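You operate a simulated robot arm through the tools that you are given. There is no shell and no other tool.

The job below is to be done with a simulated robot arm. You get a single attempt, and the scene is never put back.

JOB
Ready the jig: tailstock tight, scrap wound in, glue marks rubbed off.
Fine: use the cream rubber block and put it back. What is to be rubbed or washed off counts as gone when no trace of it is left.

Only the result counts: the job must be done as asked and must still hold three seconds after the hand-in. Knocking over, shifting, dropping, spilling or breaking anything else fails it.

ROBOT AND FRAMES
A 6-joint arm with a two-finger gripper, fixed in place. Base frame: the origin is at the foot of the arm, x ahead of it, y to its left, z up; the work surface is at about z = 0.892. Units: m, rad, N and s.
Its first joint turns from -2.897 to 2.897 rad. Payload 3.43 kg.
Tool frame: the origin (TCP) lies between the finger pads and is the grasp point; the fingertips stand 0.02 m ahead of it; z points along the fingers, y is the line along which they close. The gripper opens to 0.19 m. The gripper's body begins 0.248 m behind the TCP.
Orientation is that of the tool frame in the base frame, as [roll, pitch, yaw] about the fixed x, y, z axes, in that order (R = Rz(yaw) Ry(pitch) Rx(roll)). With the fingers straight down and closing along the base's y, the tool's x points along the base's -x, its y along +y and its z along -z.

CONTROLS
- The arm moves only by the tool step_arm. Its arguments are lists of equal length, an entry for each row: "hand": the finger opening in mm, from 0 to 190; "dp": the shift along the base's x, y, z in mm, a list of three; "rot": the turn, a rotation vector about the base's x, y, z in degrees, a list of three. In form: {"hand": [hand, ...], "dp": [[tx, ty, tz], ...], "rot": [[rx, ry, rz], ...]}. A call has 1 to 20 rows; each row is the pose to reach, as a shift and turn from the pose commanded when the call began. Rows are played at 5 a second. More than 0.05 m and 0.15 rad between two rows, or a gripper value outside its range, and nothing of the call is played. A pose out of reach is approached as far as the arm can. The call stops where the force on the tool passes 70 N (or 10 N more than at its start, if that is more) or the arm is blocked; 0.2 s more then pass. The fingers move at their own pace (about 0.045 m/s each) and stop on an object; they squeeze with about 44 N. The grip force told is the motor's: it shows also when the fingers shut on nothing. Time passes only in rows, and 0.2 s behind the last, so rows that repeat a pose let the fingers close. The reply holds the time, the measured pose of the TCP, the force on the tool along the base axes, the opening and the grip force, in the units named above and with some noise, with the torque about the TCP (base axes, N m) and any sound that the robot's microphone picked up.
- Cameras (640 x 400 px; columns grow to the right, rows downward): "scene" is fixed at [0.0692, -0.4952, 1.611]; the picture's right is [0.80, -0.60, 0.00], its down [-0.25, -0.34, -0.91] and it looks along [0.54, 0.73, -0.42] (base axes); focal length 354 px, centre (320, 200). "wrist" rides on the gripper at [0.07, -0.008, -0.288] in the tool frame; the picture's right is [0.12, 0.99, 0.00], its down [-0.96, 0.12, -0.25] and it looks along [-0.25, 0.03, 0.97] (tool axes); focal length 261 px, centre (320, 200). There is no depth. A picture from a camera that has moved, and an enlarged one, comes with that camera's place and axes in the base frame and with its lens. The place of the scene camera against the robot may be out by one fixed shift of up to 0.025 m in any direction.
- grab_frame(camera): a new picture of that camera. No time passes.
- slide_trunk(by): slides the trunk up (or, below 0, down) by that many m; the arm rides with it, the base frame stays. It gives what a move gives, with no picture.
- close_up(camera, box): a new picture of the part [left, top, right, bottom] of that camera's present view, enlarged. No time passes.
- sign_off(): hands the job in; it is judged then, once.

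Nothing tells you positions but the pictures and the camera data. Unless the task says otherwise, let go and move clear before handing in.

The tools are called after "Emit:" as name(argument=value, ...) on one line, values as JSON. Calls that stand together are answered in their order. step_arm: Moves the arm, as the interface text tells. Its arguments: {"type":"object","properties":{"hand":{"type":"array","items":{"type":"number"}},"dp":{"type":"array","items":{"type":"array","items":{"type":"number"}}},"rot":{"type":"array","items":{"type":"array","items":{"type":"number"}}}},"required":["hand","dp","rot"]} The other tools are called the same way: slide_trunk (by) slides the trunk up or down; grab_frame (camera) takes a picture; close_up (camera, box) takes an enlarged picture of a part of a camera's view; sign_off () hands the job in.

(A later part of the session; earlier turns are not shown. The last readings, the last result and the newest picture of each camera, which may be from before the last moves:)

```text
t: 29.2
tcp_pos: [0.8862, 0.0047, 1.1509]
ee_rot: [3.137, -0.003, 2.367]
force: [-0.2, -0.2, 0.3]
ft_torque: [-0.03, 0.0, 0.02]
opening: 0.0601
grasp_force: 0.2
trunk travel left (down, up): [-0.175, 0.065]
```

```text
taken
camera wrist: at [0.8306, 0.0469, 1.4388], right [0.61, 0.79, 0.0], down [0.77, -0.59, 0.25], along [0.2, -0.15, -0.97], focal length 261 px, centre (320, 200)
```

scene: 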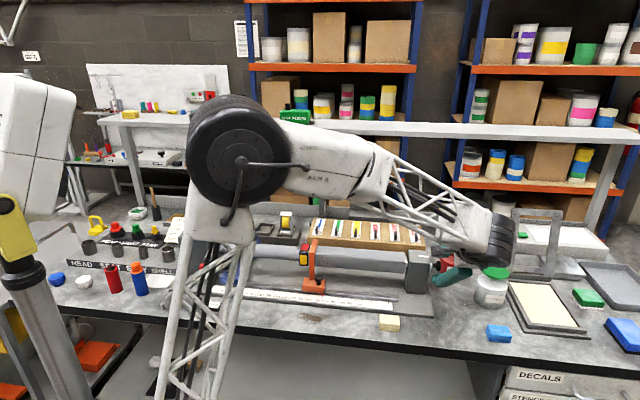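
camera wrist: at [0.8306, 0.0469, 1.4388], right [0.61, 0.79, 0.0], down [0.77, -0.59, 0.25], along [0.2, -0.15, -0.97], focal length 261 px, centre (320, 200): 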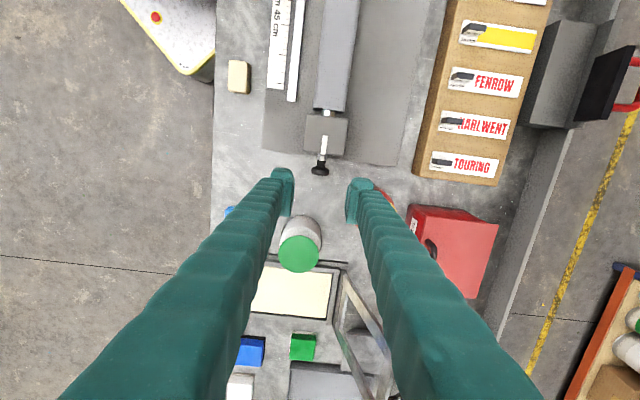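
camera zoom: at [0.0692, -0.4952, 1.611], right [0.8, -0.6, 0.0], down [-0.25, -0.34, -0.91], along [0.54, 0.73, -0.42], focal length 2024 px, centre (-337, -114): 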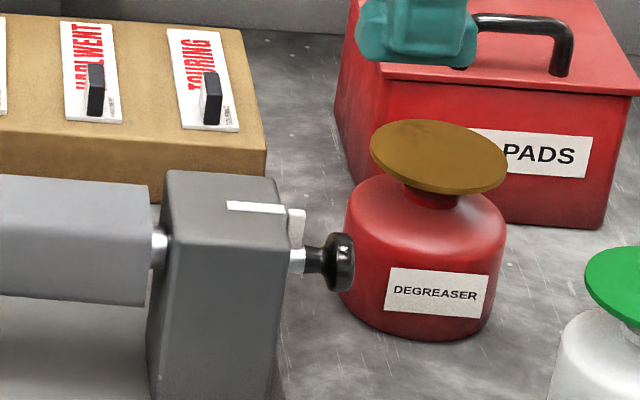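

The pointer stands straight up at the mark, so the tailstock is done. Next is the scrap reel, and I'll move over towards it to see it better.

Emit:
step_arm(hand=[60, 60, 60, 60, 80, 100, 120, 140, 140, 140, 140, 140, 140], dp=[[0, 10, 40], [-10, 35, 75], [-25, 70, 100], [-40, 110, 120], [-55, 150, 140], [-70, 190, 150], [-85, 230, 160], [-100, 270, 170], [-115, 310, 175], [-130, 350, 180], [-145, 390, 180], [-155, 425, 180], [-160, 445, 180]], rot=[[0, 0, 4], [0, 0, 8], [0, 0, 12], [0, 0, 16], [0, 0, 20], [0, 0, 24], [0, 0, 28], [0, 0, 32], [0, 0, 36], [0, 0, 40], [0, 0, 44], [0, 0, 44], [0, 0, 44]])

Emit:
grab_frame(camera="wrist")

Emit:
grab_frame(camera="scene")

```text
t: 32.0
tcp_pos: [0.7051, 0.4356, 1.2829]
ee_rot: [3.127, 0.017, 3.135]
force: [0.2, 0.0, -0.4]
ft_torque: [0.1, 0.03, 0.03]
opening: 0.14
grasp_force: 0.0
out of reach, approached as far as the arm can: row 4, 5, 6, 7, 8, 9, 10, 11, 12, 13
trunk travel left (down, up): [-0.175, 0.065]
```

```text
taken
camera wrist: at [0.6303, 0.4233, 1.5706], right [-0.11, 0.99, 0.01], down [0.96, 0.1, 0.27], along [0.26, 0.04, -0.96], focal length 261 px, centre (320, 200)
```

wrist: 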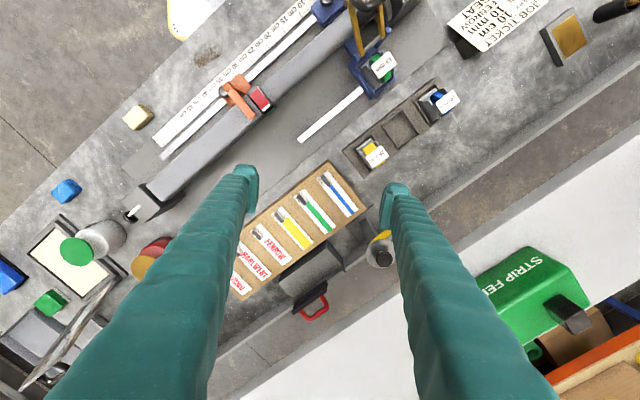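

```text
taken
```

scene: 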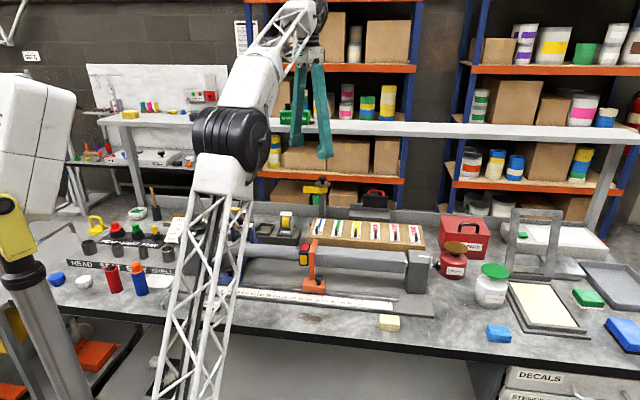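

Emit:
close_up(camera="wrist", box=[340, 210, 440, 300])

Emit:
close_up(camera="scene", box=[270, 100, 350, 150])

Emit:
close_up(camera="wrist", box=[460, 0, 640, 110])

Emit:
close_up(camera="scene", box=[290, 170, 370, 220])

```text
4.44 times, centred on (390, 255) of wrist
camera zoom: at [0.6303, 0.4233, 1.5706], right [-0.11, 0.99, 0.01], down [0.96, 0.1, 0.27], along [0.26, 0.04, -0.96], focal length 1158 px, centre (9, -44)
```

zoom: 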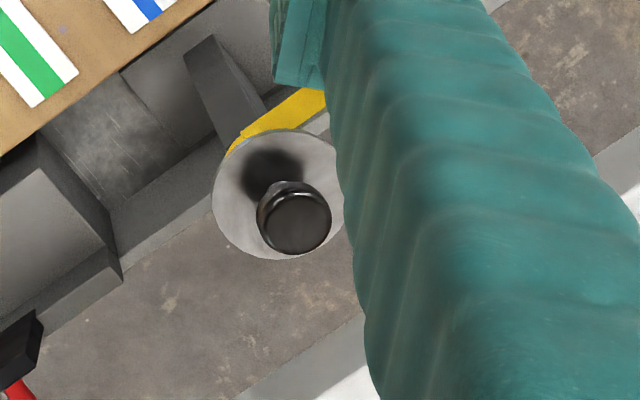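

```text
8.00 times, centred on (310, 125) of scene
camera zoom: at [0.0692, -0.4952, 1.611], right [0.8, -0.6, 0.0], down [-0.25, -0.34, -0.91], along [0.54, 0.73, -0.42], focal length 2833 px, centre (400, 800)
```

zoom: 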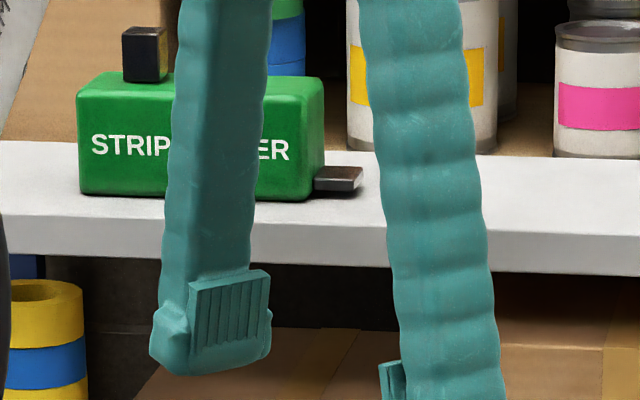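

```text
3.56 times, centred on (550, 55) of wrist
camera zoom: at [0.6303, 0.4233, 1.5706], right [-0.11, 0.99, 0.01], down [0.96, 0.1, 0.27], along [0.26, 0.04, -0.96], focal length 927 px, centre (-498, 716)
```

zoom: 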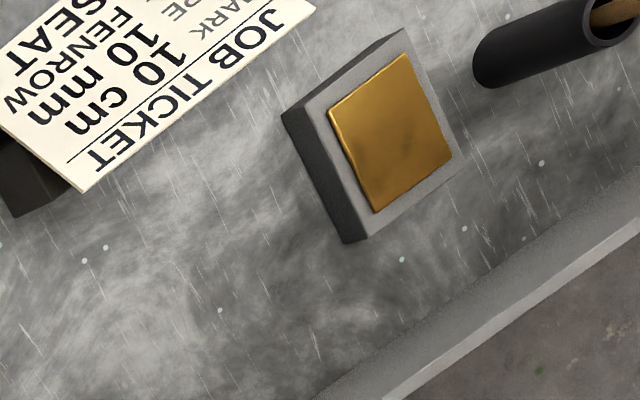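

```text
8.00 times, centred on (330, 195) of scene
camera zoom: at [0.0692, -0.4952, 1.611], right [0.8, -0.6, 0.0], down [-0.25, -0.34, -0.91], along [0.54, 0.73, -0.42], focal length 2833 px, centre (240, 240)
```

zoom: 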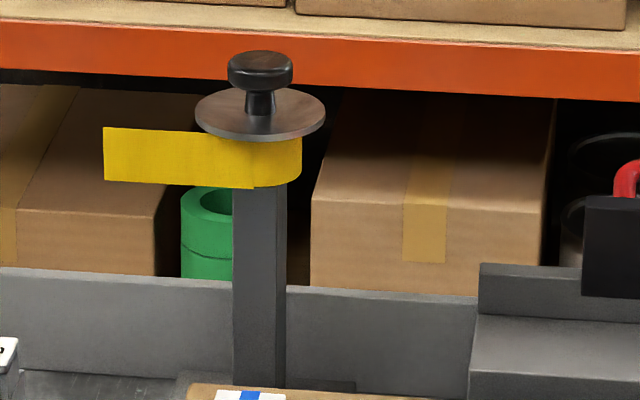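

There is an overhead shelf, with the green STRIPPER box on it, that seems to overhang the scrap reel. I need its geometry before approaching.

Emit:
close_up(camera="wrist", box=[220, 250, 440, 400])

Emit:
close_up(camera="wrist", box=[400, 100, 640, 400])

Emit:
close_up(camera="scene", box=[200, 80, 460, 220])

Emit:
close_up(camera="scene", box=[440, 100, 640, 250])

```text
2.67 times, centred on (330, 325) of wrist
camera zoom: at [0.6303, 0.4233, 1.5706], right [-0.11, 0.99, 0.01], down [0.96, 0.1, 0.27], along [0.26, 0.04, -0.96], focal length 695 px, centre (293, -133)
```

zoom: 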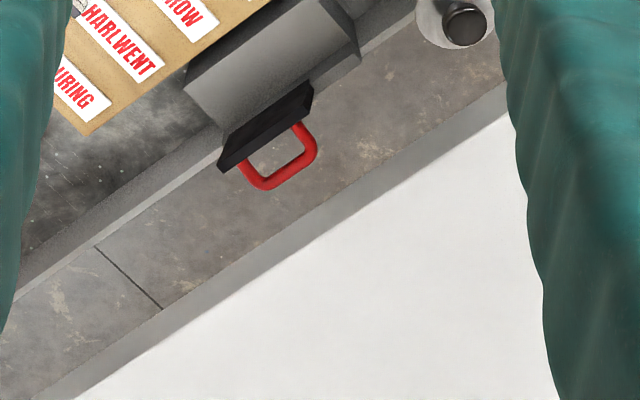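

```text
1.33 times, centred on (520, 250) of wrist
camera zoom: at [0.6303, 0.4233, 1.5706], right [-0.11, 0.99, 0.01], down [0.96, 0.1, 0.27], along [0.26, 0.04, -0.96], focal length 348 px, centre (53, 133)
```

zoom: 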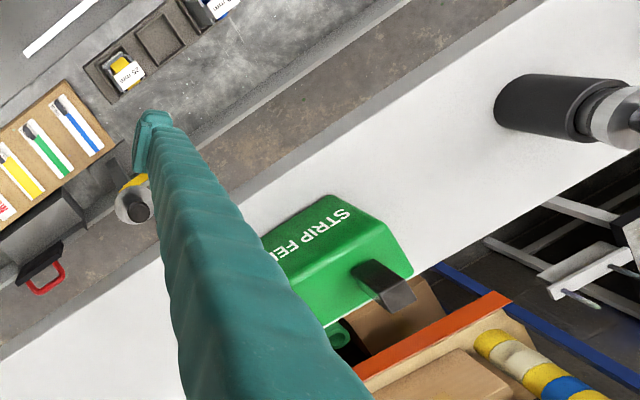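

```text
2.46 times, centred on (330, 150) of scene
camera zoom: at [0.0692, -0.4952, 1.611], right [0.8, -0.6, 0.0], down [-0.25, -0.34, -0.91], along [0.54, 0.73, -0.42], focal length 872 px, centre (295, 323)
```

zoom: 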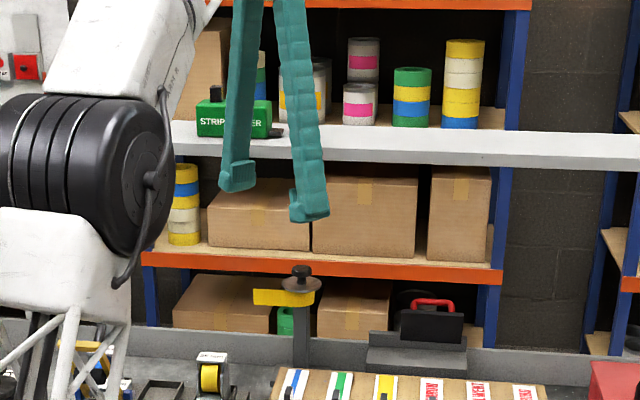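

```text
2.67 times, centred on (540, 175) of scene
camera zoom: at [0.0692, -0.4952, 1.611], right [0.8, -0.6, 0.0], down [-0.25, -0.34, -0.91], along [0.54, 0.73, -0.42], focal length 944 px, centre (-267, 267)
```

zoom: 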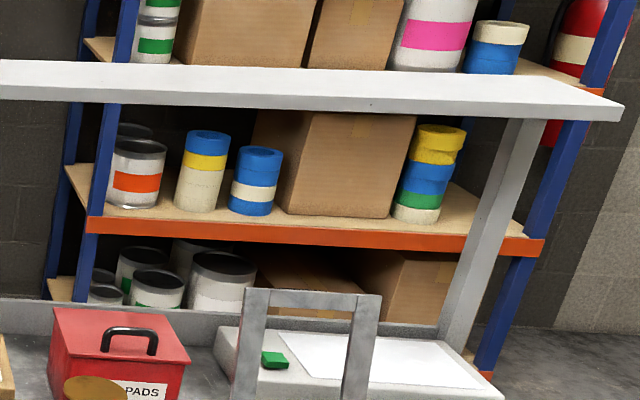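

The shelf's front edge overhangs the reel knob, so the hand must come in underneath it, tilted well over. I'll tilt the tool about 60° outward here first, well clear of the shelf.

Emit:
step_arm(hand=[120, 100, 80, 80, 80, 80, 80, 80, 80], dp=[[-10, 0, -10], [-20, 0, -20], [-35, 0, -30], [-50, 0, -40], [-60, 0, -50], [-70, 0, -60], [-80, 0, -70], [-80, 0, -80], [-80, 0, -80]], rot=[[0, -7.5, 0], [0, -15, 0], [0, -22.5, 0], [0, -30, 0], [0, -37.5, 0], [0, -45, 0], [0, -52.5, 0], [0, -60, 0], [0, -60, 0]])

Emit:
grab_frame(camera="wrist")

Emit:
grab_frame(camera="scene")

```text
t: 34.0
tcp_pos: [0.625, 0.4361, 1.201]
ee_rot: [3.126, 1.046, 3.127]
force: [0.4, 0.4, -0.4]
ft_torque: [0.02, -0.01, 0.01]
opening: 0.0801
grasp_force: 0.0
trunk travel left (down, up): [-0.175, 0.065]
```

```text
taken
camera wrist: at [0.3412, 0.4272, 1.2859], right [-0.06, 0.99, -0.1], down [0.27, 0.11, 0.96], along [0.96, 0.03, -0.27], focal length 261 px, centre (320, 200)
```

wrist: 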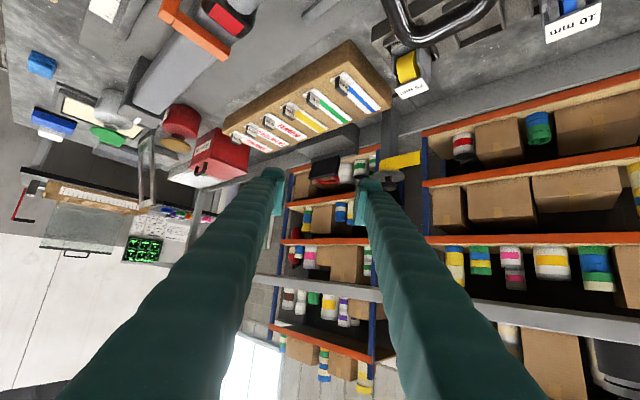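

```text
taken
```

scene: 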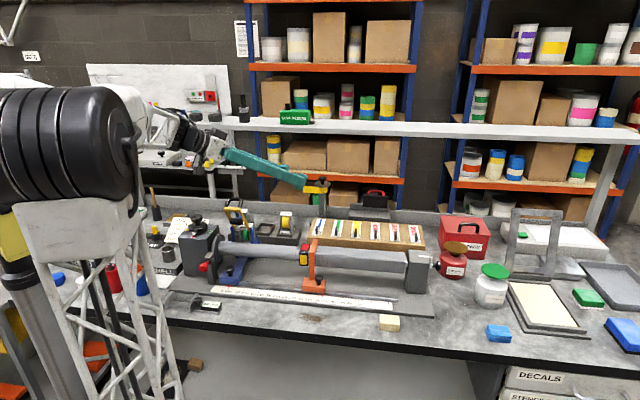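

Emit:
close_up(camera="wrist", box=[340, 130, 440, 210])

Emit:
close_up(camera="scene", box=[180, 110, 360, 230])

```text
5.00 times, centred on (390, 170) of wrist
camera zoom: at [0.3412, 0.4272, 1.2859], right [-0.06, 0.99, -0.1], down [0.27, 0.11, 0.96], along [0.96, 0.03, -0.27], focal length 1303 px, centre (-30, 350)
```

zoom: 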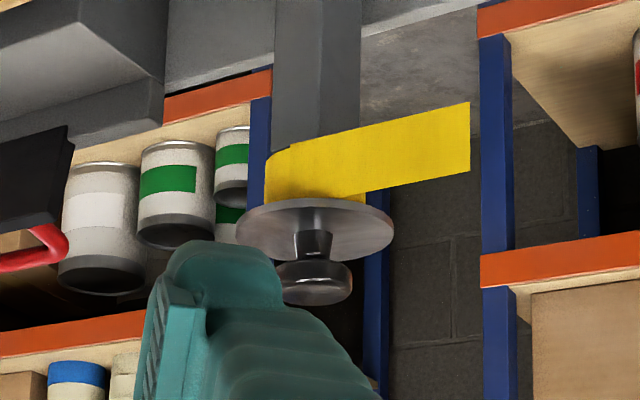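

```text
3.33 times, centred on (270, 170) of scene
camera zoom: at [0.0692, -0.4952, 1.611], right [0.8, -0.6, 0.0], down [-0.25, -0.34, -0.91], along [0.54, 0.73, -0.42], focal length 1181 px, centre (487, 300)
```

zoom: 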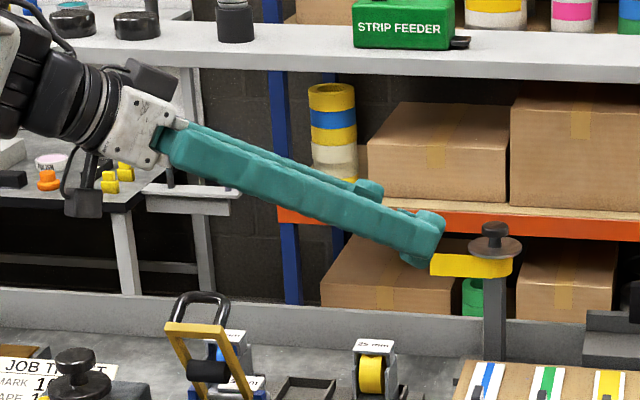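

The reel knob works out at about (0.868, 0.587, 1.09), with its disc about 24 mm lower. I'll move to a standoff in front of it under the shelf, with the fingers open.

Emit:
step_arm(hand=[80, 80, 80, 80, 80, 80, 80, 80], dp=[[0, 40, 0], [10, 80, 0], [20, 115, -10], [45, 140, -30], [70, 151, -50], [95, 151, -70], [123, 151, -86], [123, 151, -86]], rot=[[0, 0, 0], [0, 0, 0], [0, 0, 0], [0, 0, 0], [0, 0, 0], [0, 0, 0], [0, 0, 0], [0, 0, 0]])

Emit:
grab_frame(camera="wrist")

Emit:
close_up(camera="scene", box=[200, 110, 380, 230])

```text
t: 35.8
tcp_pos: [0.7477, 0.5865, 1.1127]
ee_rot: [3.129, 1.044, 3.127]
force: [-0.1, 0.2, -0.7]
ft_torque: [0.0, -0.02, -0.03]
opening: 0.08
grasp_force: 0.1
trunk travel left (down, up): [-0.175, 0.065]
```

```text
taken
camera wrist: at [0.4636, 0.5788, 1.1969], right [-0.06, 0.99, -0.1], down [0.27, 0.11, 0.96], along [0.96, 0.03, -0.27], focal length 261 px, centre (320, 200)
```

wrist: 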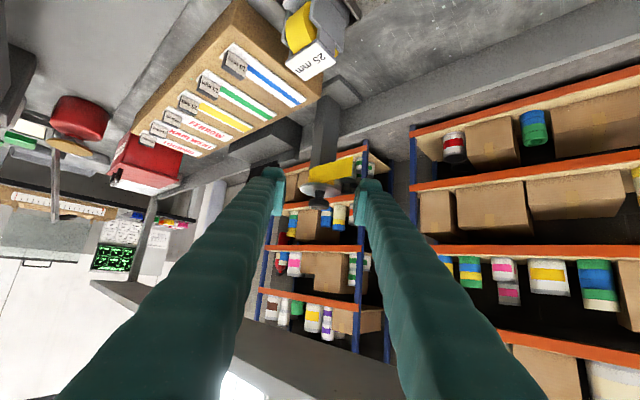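

```text
3.33 times, centred on (290, 170) of scene
camera zoom: at [0.0692, -0.4952, 1.611], right [0.8, -0.6, 0.0], down [-0.25, -0.34, -0.91], along [0.54, 0.73, -0.42], focal length 1181 px, centre (420, 300)
```

zoom: 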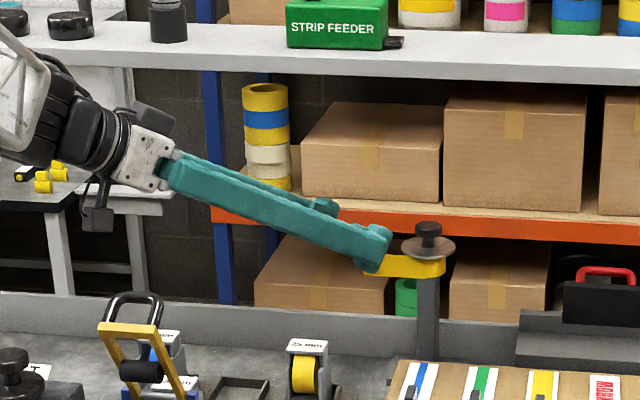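

Emit:
close_up(camera="wrist", box=[260, 130, 400, 230])

```text
4.00 times, centred on (330, 180) of wrist
camera zoom: at [0.4636, 0.5788, 1.1969], right [-0.06, 0.99, -0.1], down [0.27, 0.11, 0.96], along [0.96, 0.03, -0.27], focal length 1043 px, centre (280, 280)
```

zoom: 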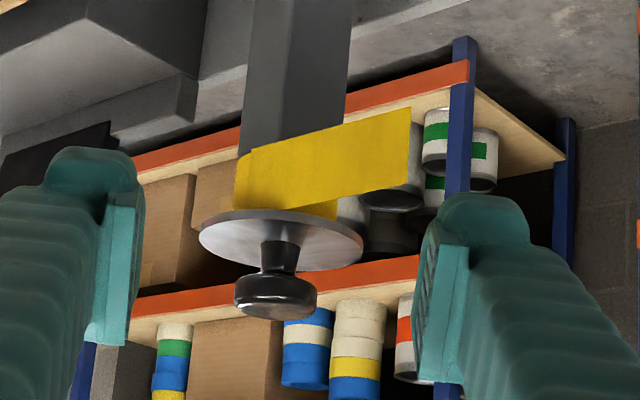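

Emit:
step_arm(hand=[80, 80, 80, 80, 80], dp=[[30, 1, -3], [60, 2, -6], [90, 2, -9], [120, 2, -10], [120, 2, -10]], rot=[[0, 0, 0], [0, 0, 0], [0, 0, 0], [0, 0, 0], [0, 0, 0]])

Emit:
close_up(camera="wrist", box=[260, 130, 400, 230])

Emit:
close_up(camera="scene", box=[250, 140, 370, 220])

```text
t: 37.0
tcp_pos: [0.8685, 0.5866, 1.1071]
ee_rot: [3.126, 1.045, 3.127]
force: [-0.4, 0.2, -0.5]
ft_torque: [-0.01, -0.01, 0.0]
opening: 0.0799
grasp_force: 0.1
trunk travel left (down, up): [-0.175, 0.065]
```

```text
4.00 times, centred on (330, 180) of wrist
camera zoom: at [0.5844, 0.5777, 1.1908], right [-0.06, 0.99, -0.1], down [0.27, 0.11, 0.96], along [0.96, 0.03, -0.27], focal length 1043 px, centre (280, 280)
```

zoom: 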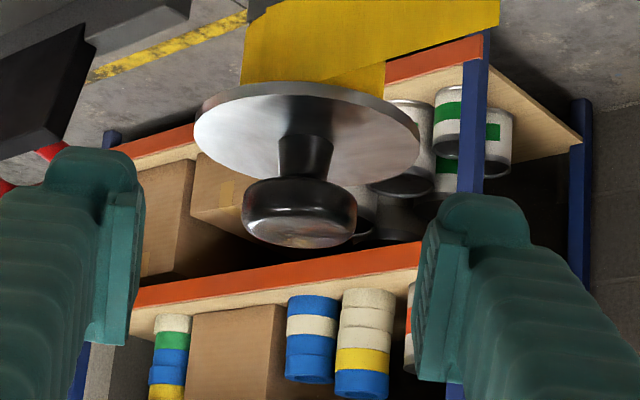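

```text
5.00 times, centred on (310, 180) of scene
camera zoom: at [0.0692, -0.4952, 1.611], right [0.8, -0.6, 0.0], down [-0.25, -0.34, -0.91], along [0.54, 0.73, -0.42], focal length 1771 px, centre (370, 300)
```

zoom: 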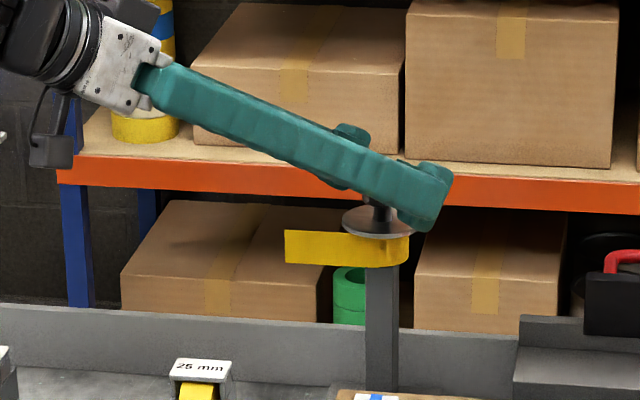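

Emit:
step_arm(hand=[80, 60, 40, 20, 20, 20], dp=[[0, 3, -4], [0, 3, -4], [0, 3, -4], [0, 3, -4], [0, 3, -4], [0, 3, -4]], rot=[[0, 0, 0], [0, 0, 0], [0, 0, 0], [0, 0, 0], [0, 0, 0], [0, 0, 0]])

Emit:
close_up(camera="wrist", box=[260, 130, 400, 230])

Emit:
close_up(camera="scene", box=[280, 160, 360, 215])

```text
t: 38.4
tcp_pos: [0.8672, 0.5909, 1.1014]
ee_rot: [3.125, 1.045, 3.127]
force: [4.7, 7.7, 1.0]
ft_torque: [0.09, -0.06, 0.0]
opening: 0.0306
grasp_force: 45.0
trunk travel left (down, up): [-0.175, 0.065]
```

```text
4.00 times, centred on (330, 180) of wrist
camera zoom: at [0.5841, 0.5814, 1.1863], right [-0.06, 0.99, -0.1], down [0.27, 0.11, 0.96], along [0.96, 0.03, -0.27], focal length 1043 px, centre (280, 280)
```

zoom: 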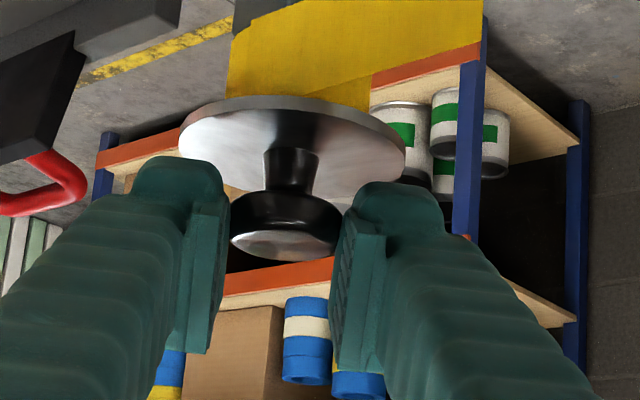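

```text
7.27 times, centred on (320, 188) of scene
camera zoom: at [0.0692, -0.4952, 1.611], right [0.8, -0.6, 0.0], down [-0.25, -0.34, -0.91], along [0.54, 0.73, -0.42], focal length 2576 px, centre (320, 291)
```

zoom: 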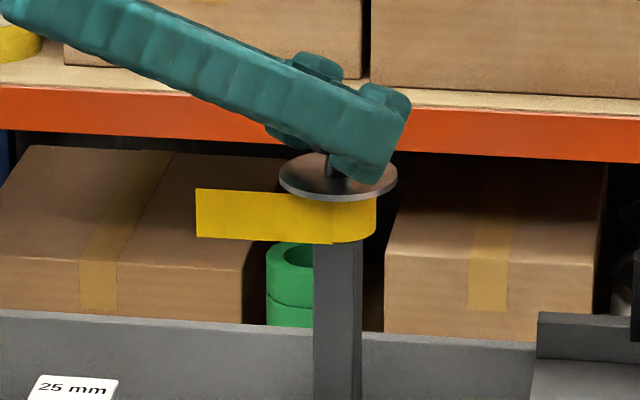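

The knob is gripped with little side force. I'll now turn it counter-clockwise as seen from above, which should pull the strip in, by swinging the tool about the vertical axis through the knob.

Emit:
step_arm(hand=[20, 20, 20, 20, 20, 20, 20, 20], dp=[[0, 0, 0], [0, 0, 0], [0, 0, 0], [0, 0, 0], [0, 0, 0], [0, 0, 0], [0, 0, 0], [0, 0, 0]], rot=[[0, 0, 5], [0, 0, 10], [0, 0, 15], [0, 0, 20], [0, 0, 25], [0, 0, 30], [0, 0, 35], [0, 0, 35]])

Emit:
close_up(camera="wrist", box=[260, 130, 400, 230])

Emit:
close_up(camera="scene", box=[280, 160, 360, 215])

```text
t: 40.2
tcp_pos: [0.8687, 0.5885, 1.1026]
ee_rot: [3.122, 1.043, -2.572]
force: [7.1, -28.1, 18.0]
ft_torque: [-0.29, -0.61, -0.19]
opening: 0.0305
grasp_force: 44.4
trunk travel left (down, up): [-0.175, 0.065]
```

```text
4.00 times, centred on (330, 180) of wrist
camera zoom: at [0.6377, 0.4228, 1.1877], right [-0.6, 0.8, -0.09], down [0.17, 0.24, 0.96], along [0.78, 0.56, -0.27], focal length 1043 px, centre (280, 280)
```

zoom: 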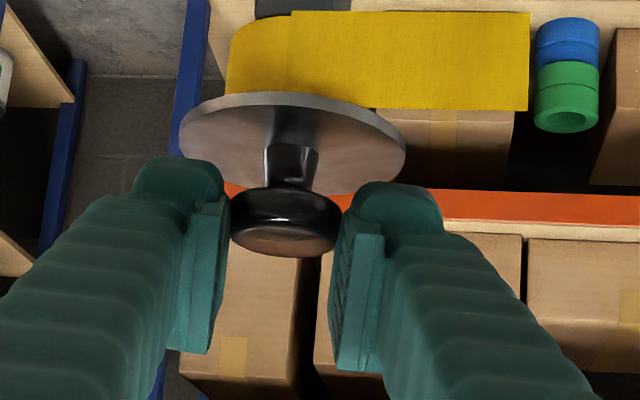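

```text
7.27 times, centred on (320, 188) of scene
camera zoom: at [0.0692, -0.4952, 1.611], right [0.8, -0.6, 0.0], down [-0.25, -0.34, -0.91], along [0.54, 0.73, -0.42], focal length 2576 px, centre (320, 291)
```

zoom: 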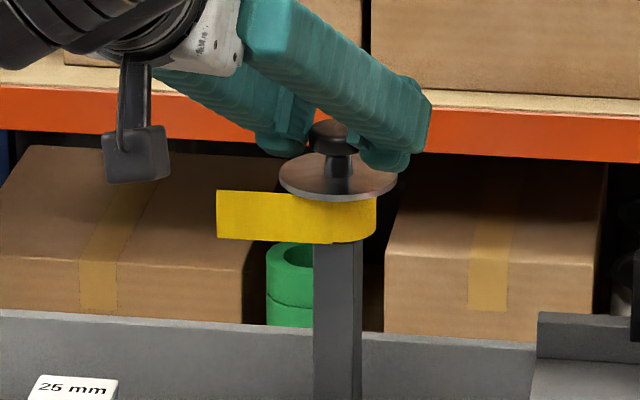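

The strip is shortening, so the direction is right. A side force suggests the axis is a few millimetres further in +x, so I'll correct for that and continue.

Emit:
step_arm(hand=[20, 20, 20, 20, 20, 20, 20], dp=[[2, 0, 0], [4, 0, 0], [4, 0, 0], [4, 0, 0], [4, 0, 0], [4, 0, 0], [4, 0, 0]], rot=[[0, 0, 0], [0, 0, 5], [0, 0, 10], [0, 0, 15], [0, 0, 20], [0, 0, 25], [0, 0, 25]])

Emit:
close_up(camera="wrist", box=[260, 130, 400, 230])

Emit:
close_up(camera="scene", box=[280, 160, 360, 215])

Emit:
grab_frame(camera="scene")

```text
t: 41.0
tcp_pos: [0.8648, 0.5826, 1.095]
ee_rot: [-3.079, 0.999, -2.412]
force: [-74.1, 61.4, 22.9]
ft_torque: [1.03, 0.8, 1.18]
opening: 0.0331
grasp_force: 47.2
out of reach, approached as far as the arm can: row 2, 3
trunk travel left (down, up): [-0.175, 0.065]
stopped in row 3: the force on the tool passed its limit at 122 N (the readings are from after the stop); the commanded pose is now the measured one
```

```text
4.00 times, centred on (330, 180) of wrist
camera zoom: at [0.6503, 0.4028, 1.1912], right [-0.67, 0.73, -0.13], down [0.15, 0.31, 0.94], along [0.73, 0.61, -0.32], focal length 1043 px, centre (280, 280)
```

zoom: 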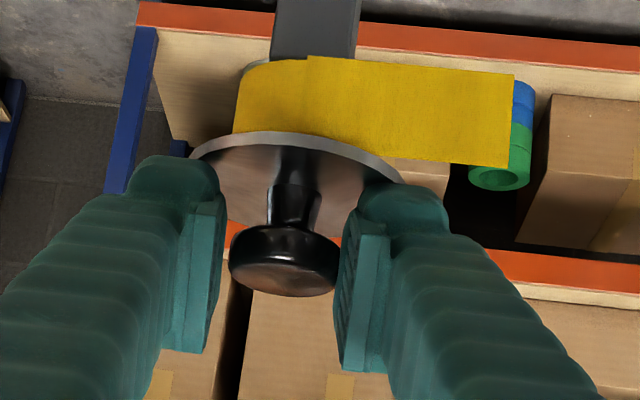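

```text
7.27 times, centred on (320, 188) of scene
camera zoom: at [0.0692, -0.4952, 1.611], right [0.8, -0.6, 0.0], down [-0.25, -0.34, -0.91], along [0.54, 0.73, -0.42], focal length 2576 px, centre (320, 291)
```

zoom: 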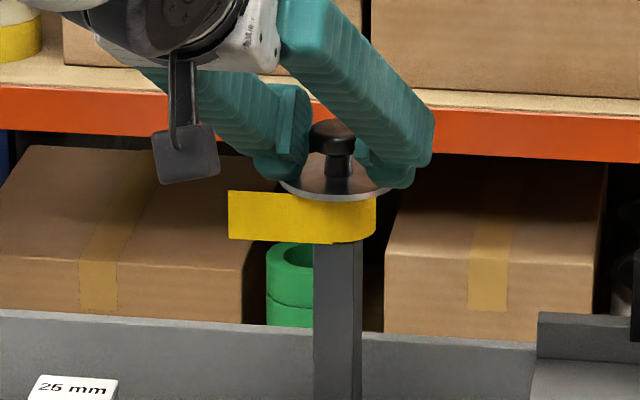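

```text
taken
```

scene: 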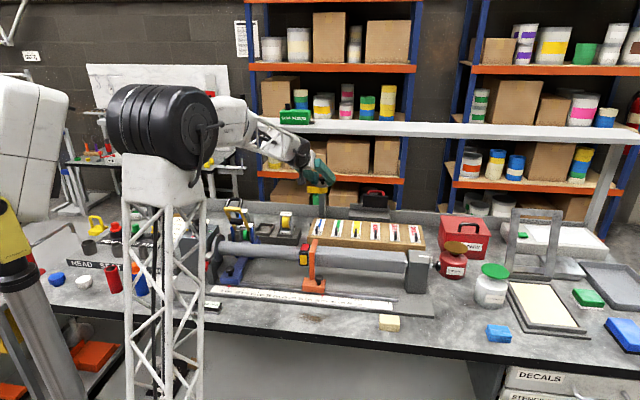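

The arm hit a joint limit near 40° of swing, so usable strokes end at about 35°. I'll open the fingers where they are, without moving, then square up the hand and swing back for another stroke.

Emit:
step_arm(hand=[60, 80, 80, 80], dp=[[0, 0, 0], [0, 0, 0], [0, 0, 0], [0, 0, 2]], rot=[[0, 0, 0], [0, 0, 0], [0, 0, 0], [0, 0, 0]])

Emit:
close_up(camera="wrist", box=[260, 130, 400, 230])

Emit:
close_up(camera="scene", box=[280, 160, 360, 215])

```text
t: 42.0
tcp_pos: [0.8764, 0.5676, 1.0926]
ee_rot: [-3.08, 0.999, -2.428]
force: [4.4, -4.0, 14.8]
ft_torque: [0.45, 0.31, -0.08]
opening: 0.0762
grasp_force: 0.1
trunk travel left (down, up): [-0.175, 0.065]
```

```text
4.00 times, centred on (330, 180) of wrist
camera zoom: at [0.6601, 0.3913, 1.1901], right [-0.66, 0.74, -0.13], down [0.16, 0.31, 0.94], along [0.73, 0.6, -0.32], focal length 1043 px, centre (280, 280)
```

zoom: 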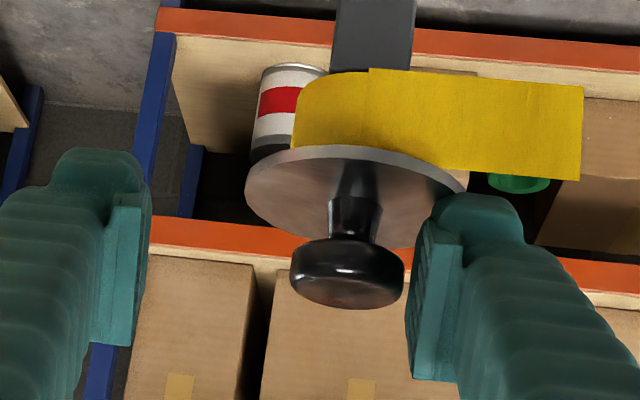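

```text
7.27 times, centred on (320, 188) of scene
camera zoom: at [0.0692, -0.4952, 1.611], right [0.8, -0.6, 0.0], down [-0.25, -0.34, -0.91], along [0.54, 0.73, -0.42], focal length 2576 px, centre (320, 291)
```

zoom: 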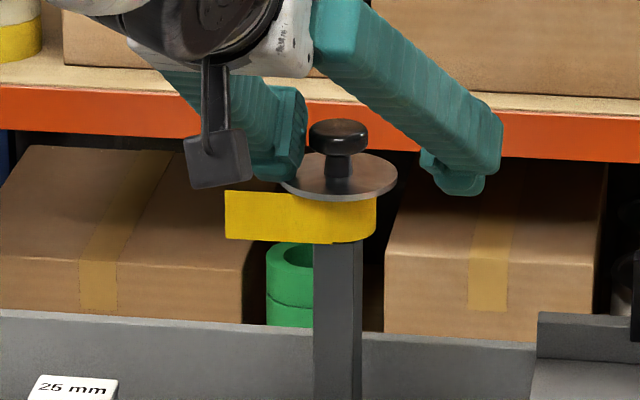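

Emit:
step_arm(hand=[80, 80, 80], dp=[[0, 0, 5], [0, 0, 10], [0, 0, 12]], rot=[[0, 0, 0], [0, 0, 0], [0, 0, 0]])

Emit:
close_up(camera="wrist", box=[260, 130, 400, 230])

```text
t: 42.8
tcp_pos: [0.8761, 0.5686, 1.1035]
ee_rot: [-3.081, 0.998, -2.429]
force: [-0.2, -0.6, -0.6]
ft_torque: [0.01, -0.02, 0.03]
opening: 0.08
grasp_force: 0.1
trunk travel left (down, up): [-0.175, 0.065]
```

```text
4.00 times, centred on (330, 180) of wrist
camera zoom: at [0.6606, 0.3919, 1.2018], right [-0.66, 0.74, -0.13], down [0.16, 0.31, 0.94], along [0.73, 0.6, -0.32], focal length 1043 px, centre (280, 280)
```

zoom: 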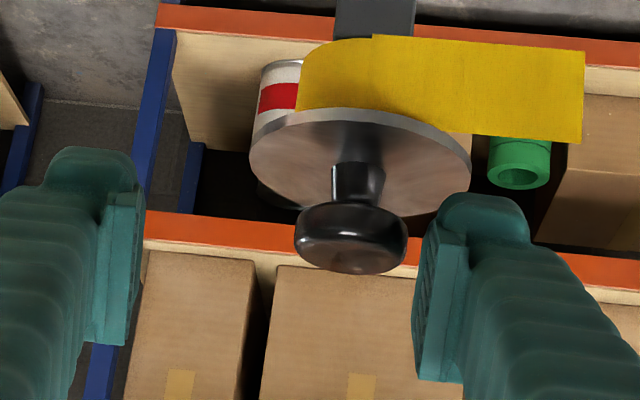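

Emit:
step_arm(hand=[80, 80, 80], dp=[[-3, 11, 2], [-6, 21, 2], [-6, 21, 2]], rot=[[1.8, -0.3, -3], [3.5, -0.5, -5.7], [3.5, -0.5, -5.7]])

Emit:
close_up(camera="wrist", box=[260, 130, 400, 230])

```text
t: 43.6
tcp_pos: [0.8725, 0.5883, 1.1064]
ee_rot: [3.115, 1.041, -2.6]
force: [-0.7, 0.2, 0.6]
ft_torque: [0.02, 0.05, 0.04]
opening: 0.08
grasp_force: 0.0
out of reach, approached as far as the arm can: row 1, 2
trunk travel left (down, up): [-0.175, 0.065]
```

```text
4.00 times, centred on (330, 180) of wrist
camera zoom: at [0.6374, 0.4292, 1.1922], right [-0.58, 0.81, -0.09], down [0.18, 0.23, 0.96], along [0.79, 0.54, -0.28], focal length 1043 px, centre (280, 280)
```

zoom: 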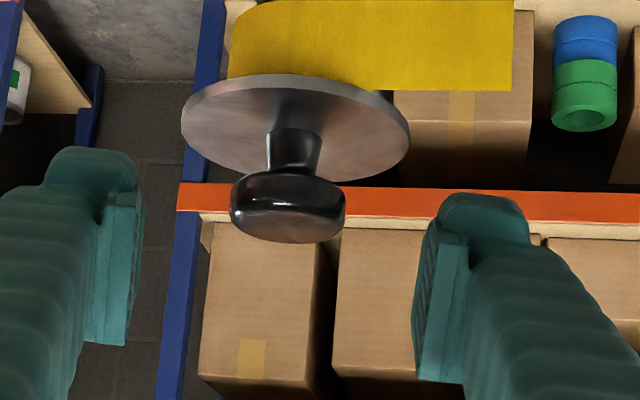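

The swing limit is about 33°, and the shelf limits the other side, so I'll use strokes from about -8° to +29°. Swinging back open and re-gripping.

Emit:
step_arm(hand=[80, 80, 80, 80, 80, 80, 80, 80, 50, 20, 20, 20, 20], dp=[[-1, 1, -1], [-2, 2, -2], [-2, 2, -3], [-2, 2, -3], [-2, 2, -3], [-2, 2, -3], [-2, 2, -3], [-2, 2, -3], [-2, 2, -3], [-2, 2, -3], [-2, 2, -3], [-2, 2, -3], [-2, 2, -3]], rot=[[0, 0, -6], [0, 0, -12], [0, 0, -18], [0, 0, -24], [0, 0, -30], [0, 0, -36], [0, 0, -40], [0, 0, -40], [0, 0, -40], [0, 0, -40], [0, 0, -40], [0, 0, -40], [0, 0, -40]])

Emit:
close_up(camera="wrist", box=[260, 130, 400, 230])

Emit:
grab_frame(camera="scene")

```text
t: 46.4
tcp_pos: [0.8691, 0.5913, 1.1023]
ee_rot: [3.119, 1.04, 2.986]
force: [-8.0, -10.0, -2.8]
ft_torque: [-0.2, 0.12, -0.07]
opening: 0.0307
grasp_force: 44.4
trunk travel left (down, up): [-0.175, 0.065]
```

```text
4.00 times, centred on (330, 180) of wrist
camera zoom: at [0.5874, 0.6199, 1.1884], right [0.07, 0.99, -0.09], down [0.29, 0.07, 0.96], along [0.96, -0.1, -0.28], focal length 1043 px, centre (280, 280)
```

zoom: 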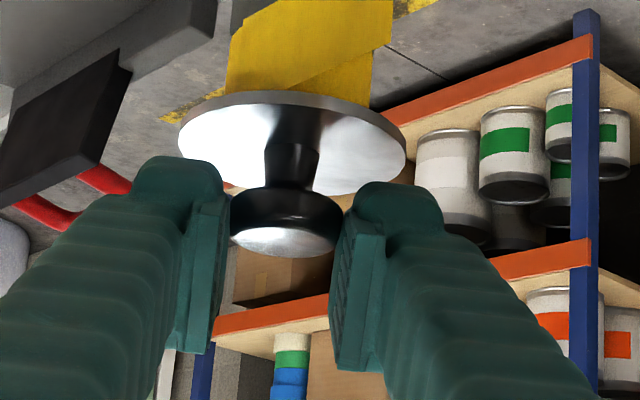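

```text
taken
```

scene: 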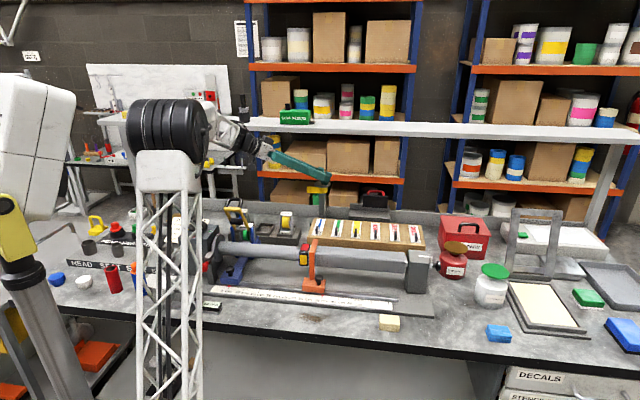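

Emit:
step_arm(hand=[20, 20, 20, 20, 20, 20, 20, 20, 20], dp=[[0, 0, 0], [0, 0, 0], [0, 0, 0], [0, 0, 0], [0, 0, 0], [0, 0, 0], [0, 0, 0], [0, 0, 0], [0, 0, 0]], rot=[[0, 0, 4.5], [0, 0, 9], [0, 0, 13.5], [0, 0, 18], [0, 0, 22.5], [0, 0, 27], [0, 0, 31.5], [0, 0, 37], [0, 0, 37]])

Emit:
close_up(camera="scene", box=[280, 160, 360, 215])

```text
t: 48.4
tcp_pos: [0.8711, 0.5886, 1.1032]
ee_rot: [3.118, 1.039, -2.653]
force: [-14.1, -42.4, -10.2]
ft_torque: [-0.58, 0.08, -0.11]
opening: 0.0303
grasp_force: 45.5
trunk travel left (down, up): [-0.175, 0.065]
```

```text
7.27 times, centred on (320, 188) of scene
camera zoom: at [0.0692, -0.4952, 1.611], right [0.8, -0.6, 0.0], down [-0.25, -0.34, -0.91], along [0.54, 0.73, -0.42], focal length 2576 px, centre (320, 291)
```

zoom: 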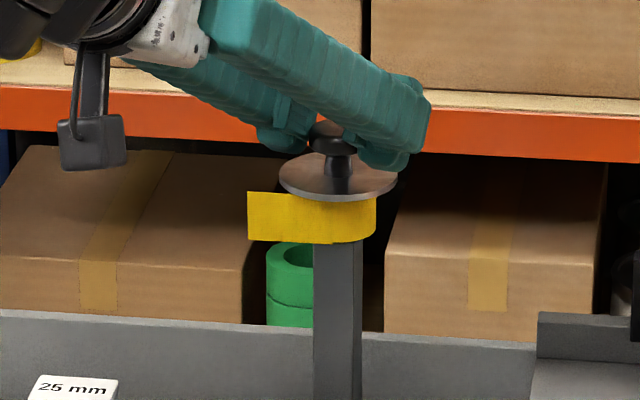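

Strip is coming in about 12 mm per stroke, roughly four more to go. I'll repeat with the grip point moved a few millimetres in -y to reduce the side force.

Emit:
step_arm(hand=[50, 80, 80, 80, 80, 80, 80, 80, 80, 50, 20, 20, 20, 20], dp=[[0, 0, 0], [0, 0, 0], [-1, -3, 0], [-1, -3, 0], [-1, -3, 0], [-1, -3, 0], [-1, -3, 0], [-1, -3, 0], [-1, -3, 0], [-1, -3, 0], [-1, -3, 0], [-1, -3, 0], [-1, -3, 0], [-1, -3, 0]], rot=[[0, 0, 0], [0, 0, 0], [0, 0, -6], [0, 0, -12], [0, 0, -18], [0, 0, -24], [0, 0, -30], [0, 0, -37], [0, 0, -37], [0, 0, -37], [0, 0, -37], [0, 0, -37], [0, 0, -37], [0, 0, -37]])

Emit:
step_arm(hand=[20, 20, 20, 20, 20, 20, 20, 20, 20], dp=[[0, 0, 0], [0, 0, 0], [0, 0, 0], [0, 0, 0], [0, 0, 0], [0, 0, 0], [0, 0, 0], [0, 0, 0], [0, 0, 0]], rot=[[0, 0, 4.5], [0, 0, 9], [0, 0, 13.5], [0, 0, 18], [0, 0, 22.5], [0, 0, 27], [0, 0, 31.5], [0, 0, 37], [0, 0, 37]])

Emit:
close_up(camera="scene", box=[280, 160, 360, 215])

```text
t: 51.4
tcp_pos: [0.8674, 0.5911, 1.103]
ee_rot: [3.117, 1.04, 2.989]
force: [1.9, 19.5, 3.0]
ft_torque: [0.29, 0.06, 0.1]
opening: 0.0303
grasp_force: 45.1
trunk travel left (down, up): [-0.175, 0.065]
```

```text
t: 53.4
tcp_pos: [0.8688, 0.5877, 1.1034]
ee_rot: [3.117, 1.04, -2.652]
force: [-7.4, 4.4, 7.9]
ft_torque: [0.03, 0.06, 0.08]
opening: 0.0301
grasp_force: 45.3
trunk travel left (down, up): [-0.175, 0.065]
```

```text
7.27 times, centred on (320, 188) of scene
camera zoom: at [0.0692, -0.4952, 1.611], right [0.8, -0.6, 0.0], down [-0.25, -0.34, -0.91], along [0.54, 0.73, -0.42], focal length 2576 px, centre (320, 291)
```

zoom: 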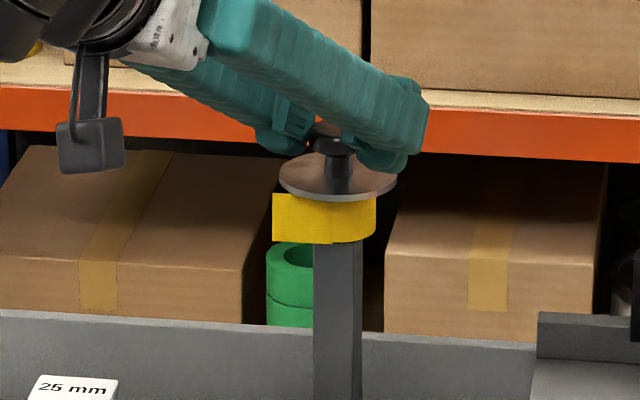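

Good progress: the end is now near the disc's edge and the forces are low. I'll repeat the stroke.

Emit:
step_arm(hand=[50, 80, 80, 80, 80, 80, 80, 80, 80, 50, 20, 20, 20, 20], dp=[[0, 0, 0], [0, 0, 0], [0, 1, 0], [0, 1, 0], [0, 1, 0], [0, 1, 0], [0, 1, 0], [0, 1, 0], [0, 1, 0], [0, 1, 0], [0, 1, 0], [0, 1, 0], [0, 1, 0], [0, 1, 0]], rot=[[0, 0, 0], [0, 0, 0], [0, 0, -6], [0, 0, -12], [0, 0, -18], [0, 0, -24], [0, 0, -30], [0, 0, -37], [0, 0, -37], [0, 0, -37], [0, 0, -37], [0, 0, -37], [0, 0, -37], [0, 0, -37]])

Emit:
step_arm(hand=[20, 20, 20, 20, 20, 20, 20, 20, 20], dp=[[0, 0, 0], [0, 0, 0], [0, 0, 0], [0, 0, 0], [0, -1, 0], [0, -1, 0], [0, -1, 0], [0, -1, 0], [0, -1, 0]], rot=[[0, 0, 4.5], [0, 0, 9], [0, 0, 13.5], [0, 0, 18], [0, 0, 22.5], [0, 0, 27], [0, 0, 31.5], [0, 0, 37], [0, 0, 37]])

Emit:
close_up(camera="scene", box=[280, 160, 360, 215])

```text
t: 56.4
tcp_pos: [0.8689, 0.5921, 1.1023]
ee_rot: [3.118, 1.04, 2.988]
force: [4.8, 9.4, 2.0]
ft_torque: [0.1, -0.07, 0.07]
opening: 0.0305
grasp_force: 45.4
trunk travel left (down, up): [-0.175, 0.065]
```

```text
t: 58.4
tcp_pos: [0.869, 0.5877, 1.103]
ee_rot: [3.119, 1.041, -2.651]
force: [-5.9, -2.4, -2.6]
ft_torque: [-0.14, -0.03, -0.01]
opening: 0.0299
grasp_force: 45.3
trunk travel left (down, up): [-0.175, 0.065]
```

```text
7.27 times, centred on (320, 188) of scene
camera zoom: at [0.0692, -0.4952, 1.611], right [0.8, -0.6, 0.0], down [-0.25, -0.34, -0.91], along [0.54, 0.73, -0.42], focal length 2576 px, centre (320, 291)
```

zoom: 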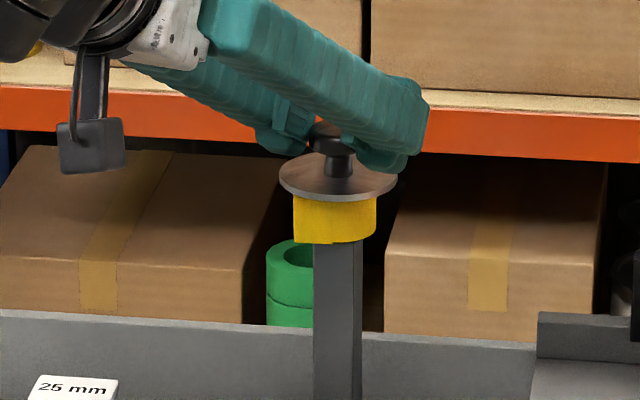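

Emit:
step_arm(hand=[50, 80, 80, 80, 80, 80, 80, 80, 80, 50, 20, 20, 20, 20], dp=[[0, 0, 0], [0, 0, 0], [0, 1, 0], [0, 1, 0], [0, 1, 0], [0, 1, 0], [0, 1, 0], [0, 1, 0], [0, 1, 0], [0, 1, 0], [0, 1, 0], [0, 1, 0], [0, 1, 0], [0, 1, 0]], rot=[[0, 0, 0], [0, 0, 0], [0, 0, -6], [0, 0, -12], [0, 0, -18], [0, 0, -24], [0, 0, -30], [0, 0, -37], [0, 0, -37], [0, 0, -37], [0, 0, -37], [0, 0, -37], [0, 0, -37], [0, 0, -37]])

Emit:
step_arm(hand=[20, 20, 20, 20, 20, 20, 20, 20, 20], dp=[[0, 0, 0], [0, 0, 0], [0, 0, 0], [0, 0, 0], [0, -1, 0], [0, -1, 0], [0, -1, 0], [0, -1, 0], [0, -1, 0]], rot=[[0, 0, 4.5], [0, 0, 9], [0, 0, 13.5], [0, 0, 18], [0, 0, 22.5], [0, 0, 27], [0, 0, 31.5], [0, 0, 37], [0, 0, 37]])

Emit:
close_up(camera="scene", box=[280, 160, 360, 215])

Emit:
close_up(camera="wrist", box=[260, 100, 400, 230])

```text
t: 61.4
tcp_pos: [0.868, 0.5905, 1.1033]
ee_rot: [3.117, 1.041, 2.989]
force: [6.5, 9.4, 2.0]
ft_torque: [0.1, -0.06, 0.06]
opening: 0.0305
grasp_force: 45.3
trunk travel left (down, up): [-0.175, 0.065]
```

```text
t: 63.4
tcp_pos: [0.8699, 0.5866, 1.1034]
ee_rot: [3.117, 1.039, -2.651]
force: [-3.8, -1.2, 5.5]
ft_torque: [-0.11, -0.04, 0.0]
opening: 0.03
grasp_force: 45.1
trunk travel left (down, up): [-0.175, 0.065]
```

```text
7.27 times, centred on (320, 188) of scene
camera zoom: at [0.0692, -0.4952, 1.611], right [0.8, -0.6, 0.0], down [-0.25, -0.34, -0.91], along [0.54, 0.73, -0.42], focal length 2576 px, centre (320, 291)
```

zoom: 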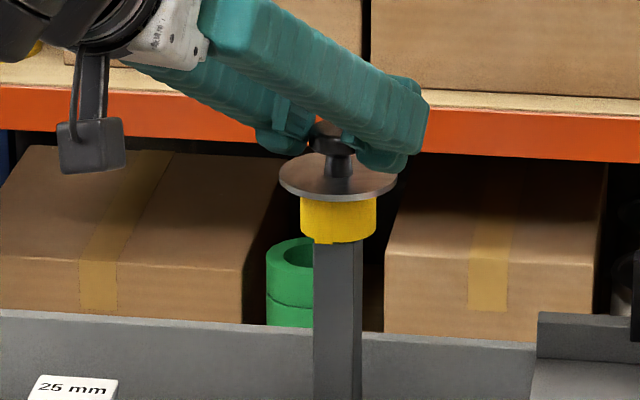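

```text
3.08 times, centred on (330, 165) of wrist
camera zoom: at [0.6262, 0.4405, 1.1891], right [-0.54, 0.84, -0.09], down [0.19, 0.22, 0.96], along [0.82, 0.5, -0.28], focal length 802 px, centre (289, 308)
```

zoom: 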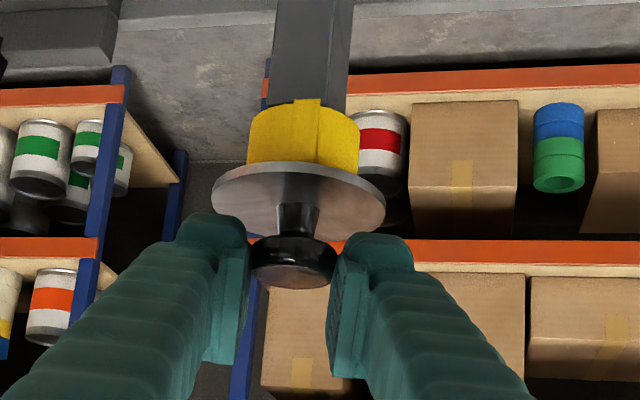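

Just a short stub is left against the reel. One more stroke to take it all in.

Emit:
step_arm(hand=[50, 80, 80, 80, 80, 80, 80, 80, 80, 50, 20, 20, 20, 20], dp=[[0, 0, 0], [0, 0, 0], [0, 1, 0], [0, 1, 0], [0, 1, 0], [0, 1, 0], [0, 1, 0], [0, 1, 0], [0, 1, 0], [0, 1, 0], [0, 1, 0], [0, 1, 0], [0, 1, 0], [0, 1, 0]], rot=[[0, 0, 0], [0, 0, 0], [0, 0, -6], [0, 0, -12], [0, 0, -18], [0, 0, -24], [0, 0, -30], [0, 0, -37], [0, 0, -37], [0, 0, -37], [0, 0, -37], [0, 0, -37], [0, 0, -37], [0, 0, -37]])

Emit:
step_arm(hand=[20, 20, 20, 20, 20, 20, 20, 20, 20], dp=[[0, 0, 0], [0, 0, 0], [0, 0, 0], [0, 0, 0], [0, -1, 0], [0, -1, 0], [0, -1, 0], [0, -1, 0], [0, -1, 0]], rot=[[0, 0, 4.5], [0, 0, 9], [0, 0, 13.5], [0, 0, 18], [0, 0, 22.5], [0, 0, 27], [0, 0, 31.5], [0, 0, 37], [0, 0, 37]])

Emit:
close_up(camera="scene", box=[280, 160, 360, 215])

Emit:
close_up(camera="wrist", box=[260, 100, 400, 230])

```text
t: 66.4
tcp_pos: [0.8668, 0.5915, 1.1028]
ee_rot: [3.118, 1.042, 2.988]
force: [2.1, 14.1, 2.2]
ft_torque: [0.15, 0.03, 0.12]
opening: 0.03
grasp_force: 44.9
trunk travel left (down, up): [-0.175, 0.065]
```

```text
t: 68.4
tcp_pos: [0.8677, 0.5885, 1.1031]
ee_rot: [3.118, 1.041, -2.651]
force: [-5.3, 4.0, 3.5]
ft_torque: [-0.02, -0.02, 0.07]
opening: 0.0296
grasp_force: 45.3
trunk travel left (down, up): [-0.175, 0.065]
```

```text
7.27 times, centred on (320, 188) of scene
camera zoom: at [0.0692, -0.4952, 1.611], right [0.8, -0.6, 0.0], down [-0.25, -0.34, -0.91], along [0.54, 0.73, -0.42], focal length 2576 px, centre (320, 291)
```

zoom: 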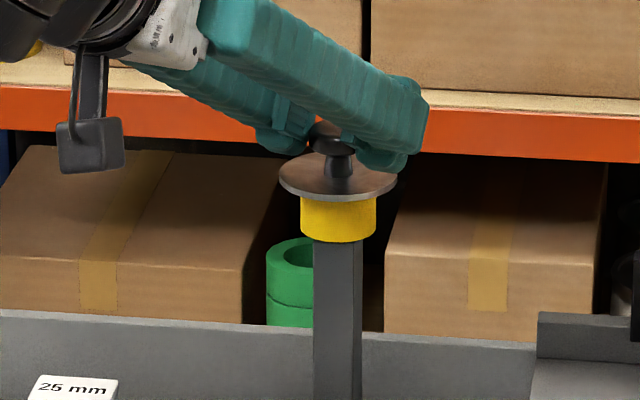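

```text
3.08 times, centred on (330, 165) of wrist
camera zoom: at [0.6259, 0.4406, 1.1893], right [-0.54, 0.84, -0.09], down [0.19, 0.22, 0.96], along [0.82, 0.5, -0.28], focal length 802 px, centre (289, 308)
```

zoom: 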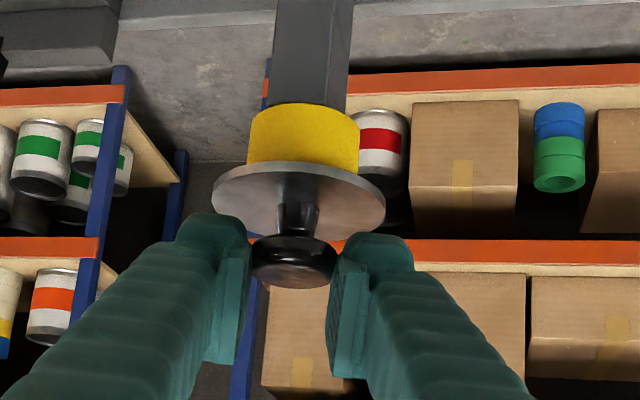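

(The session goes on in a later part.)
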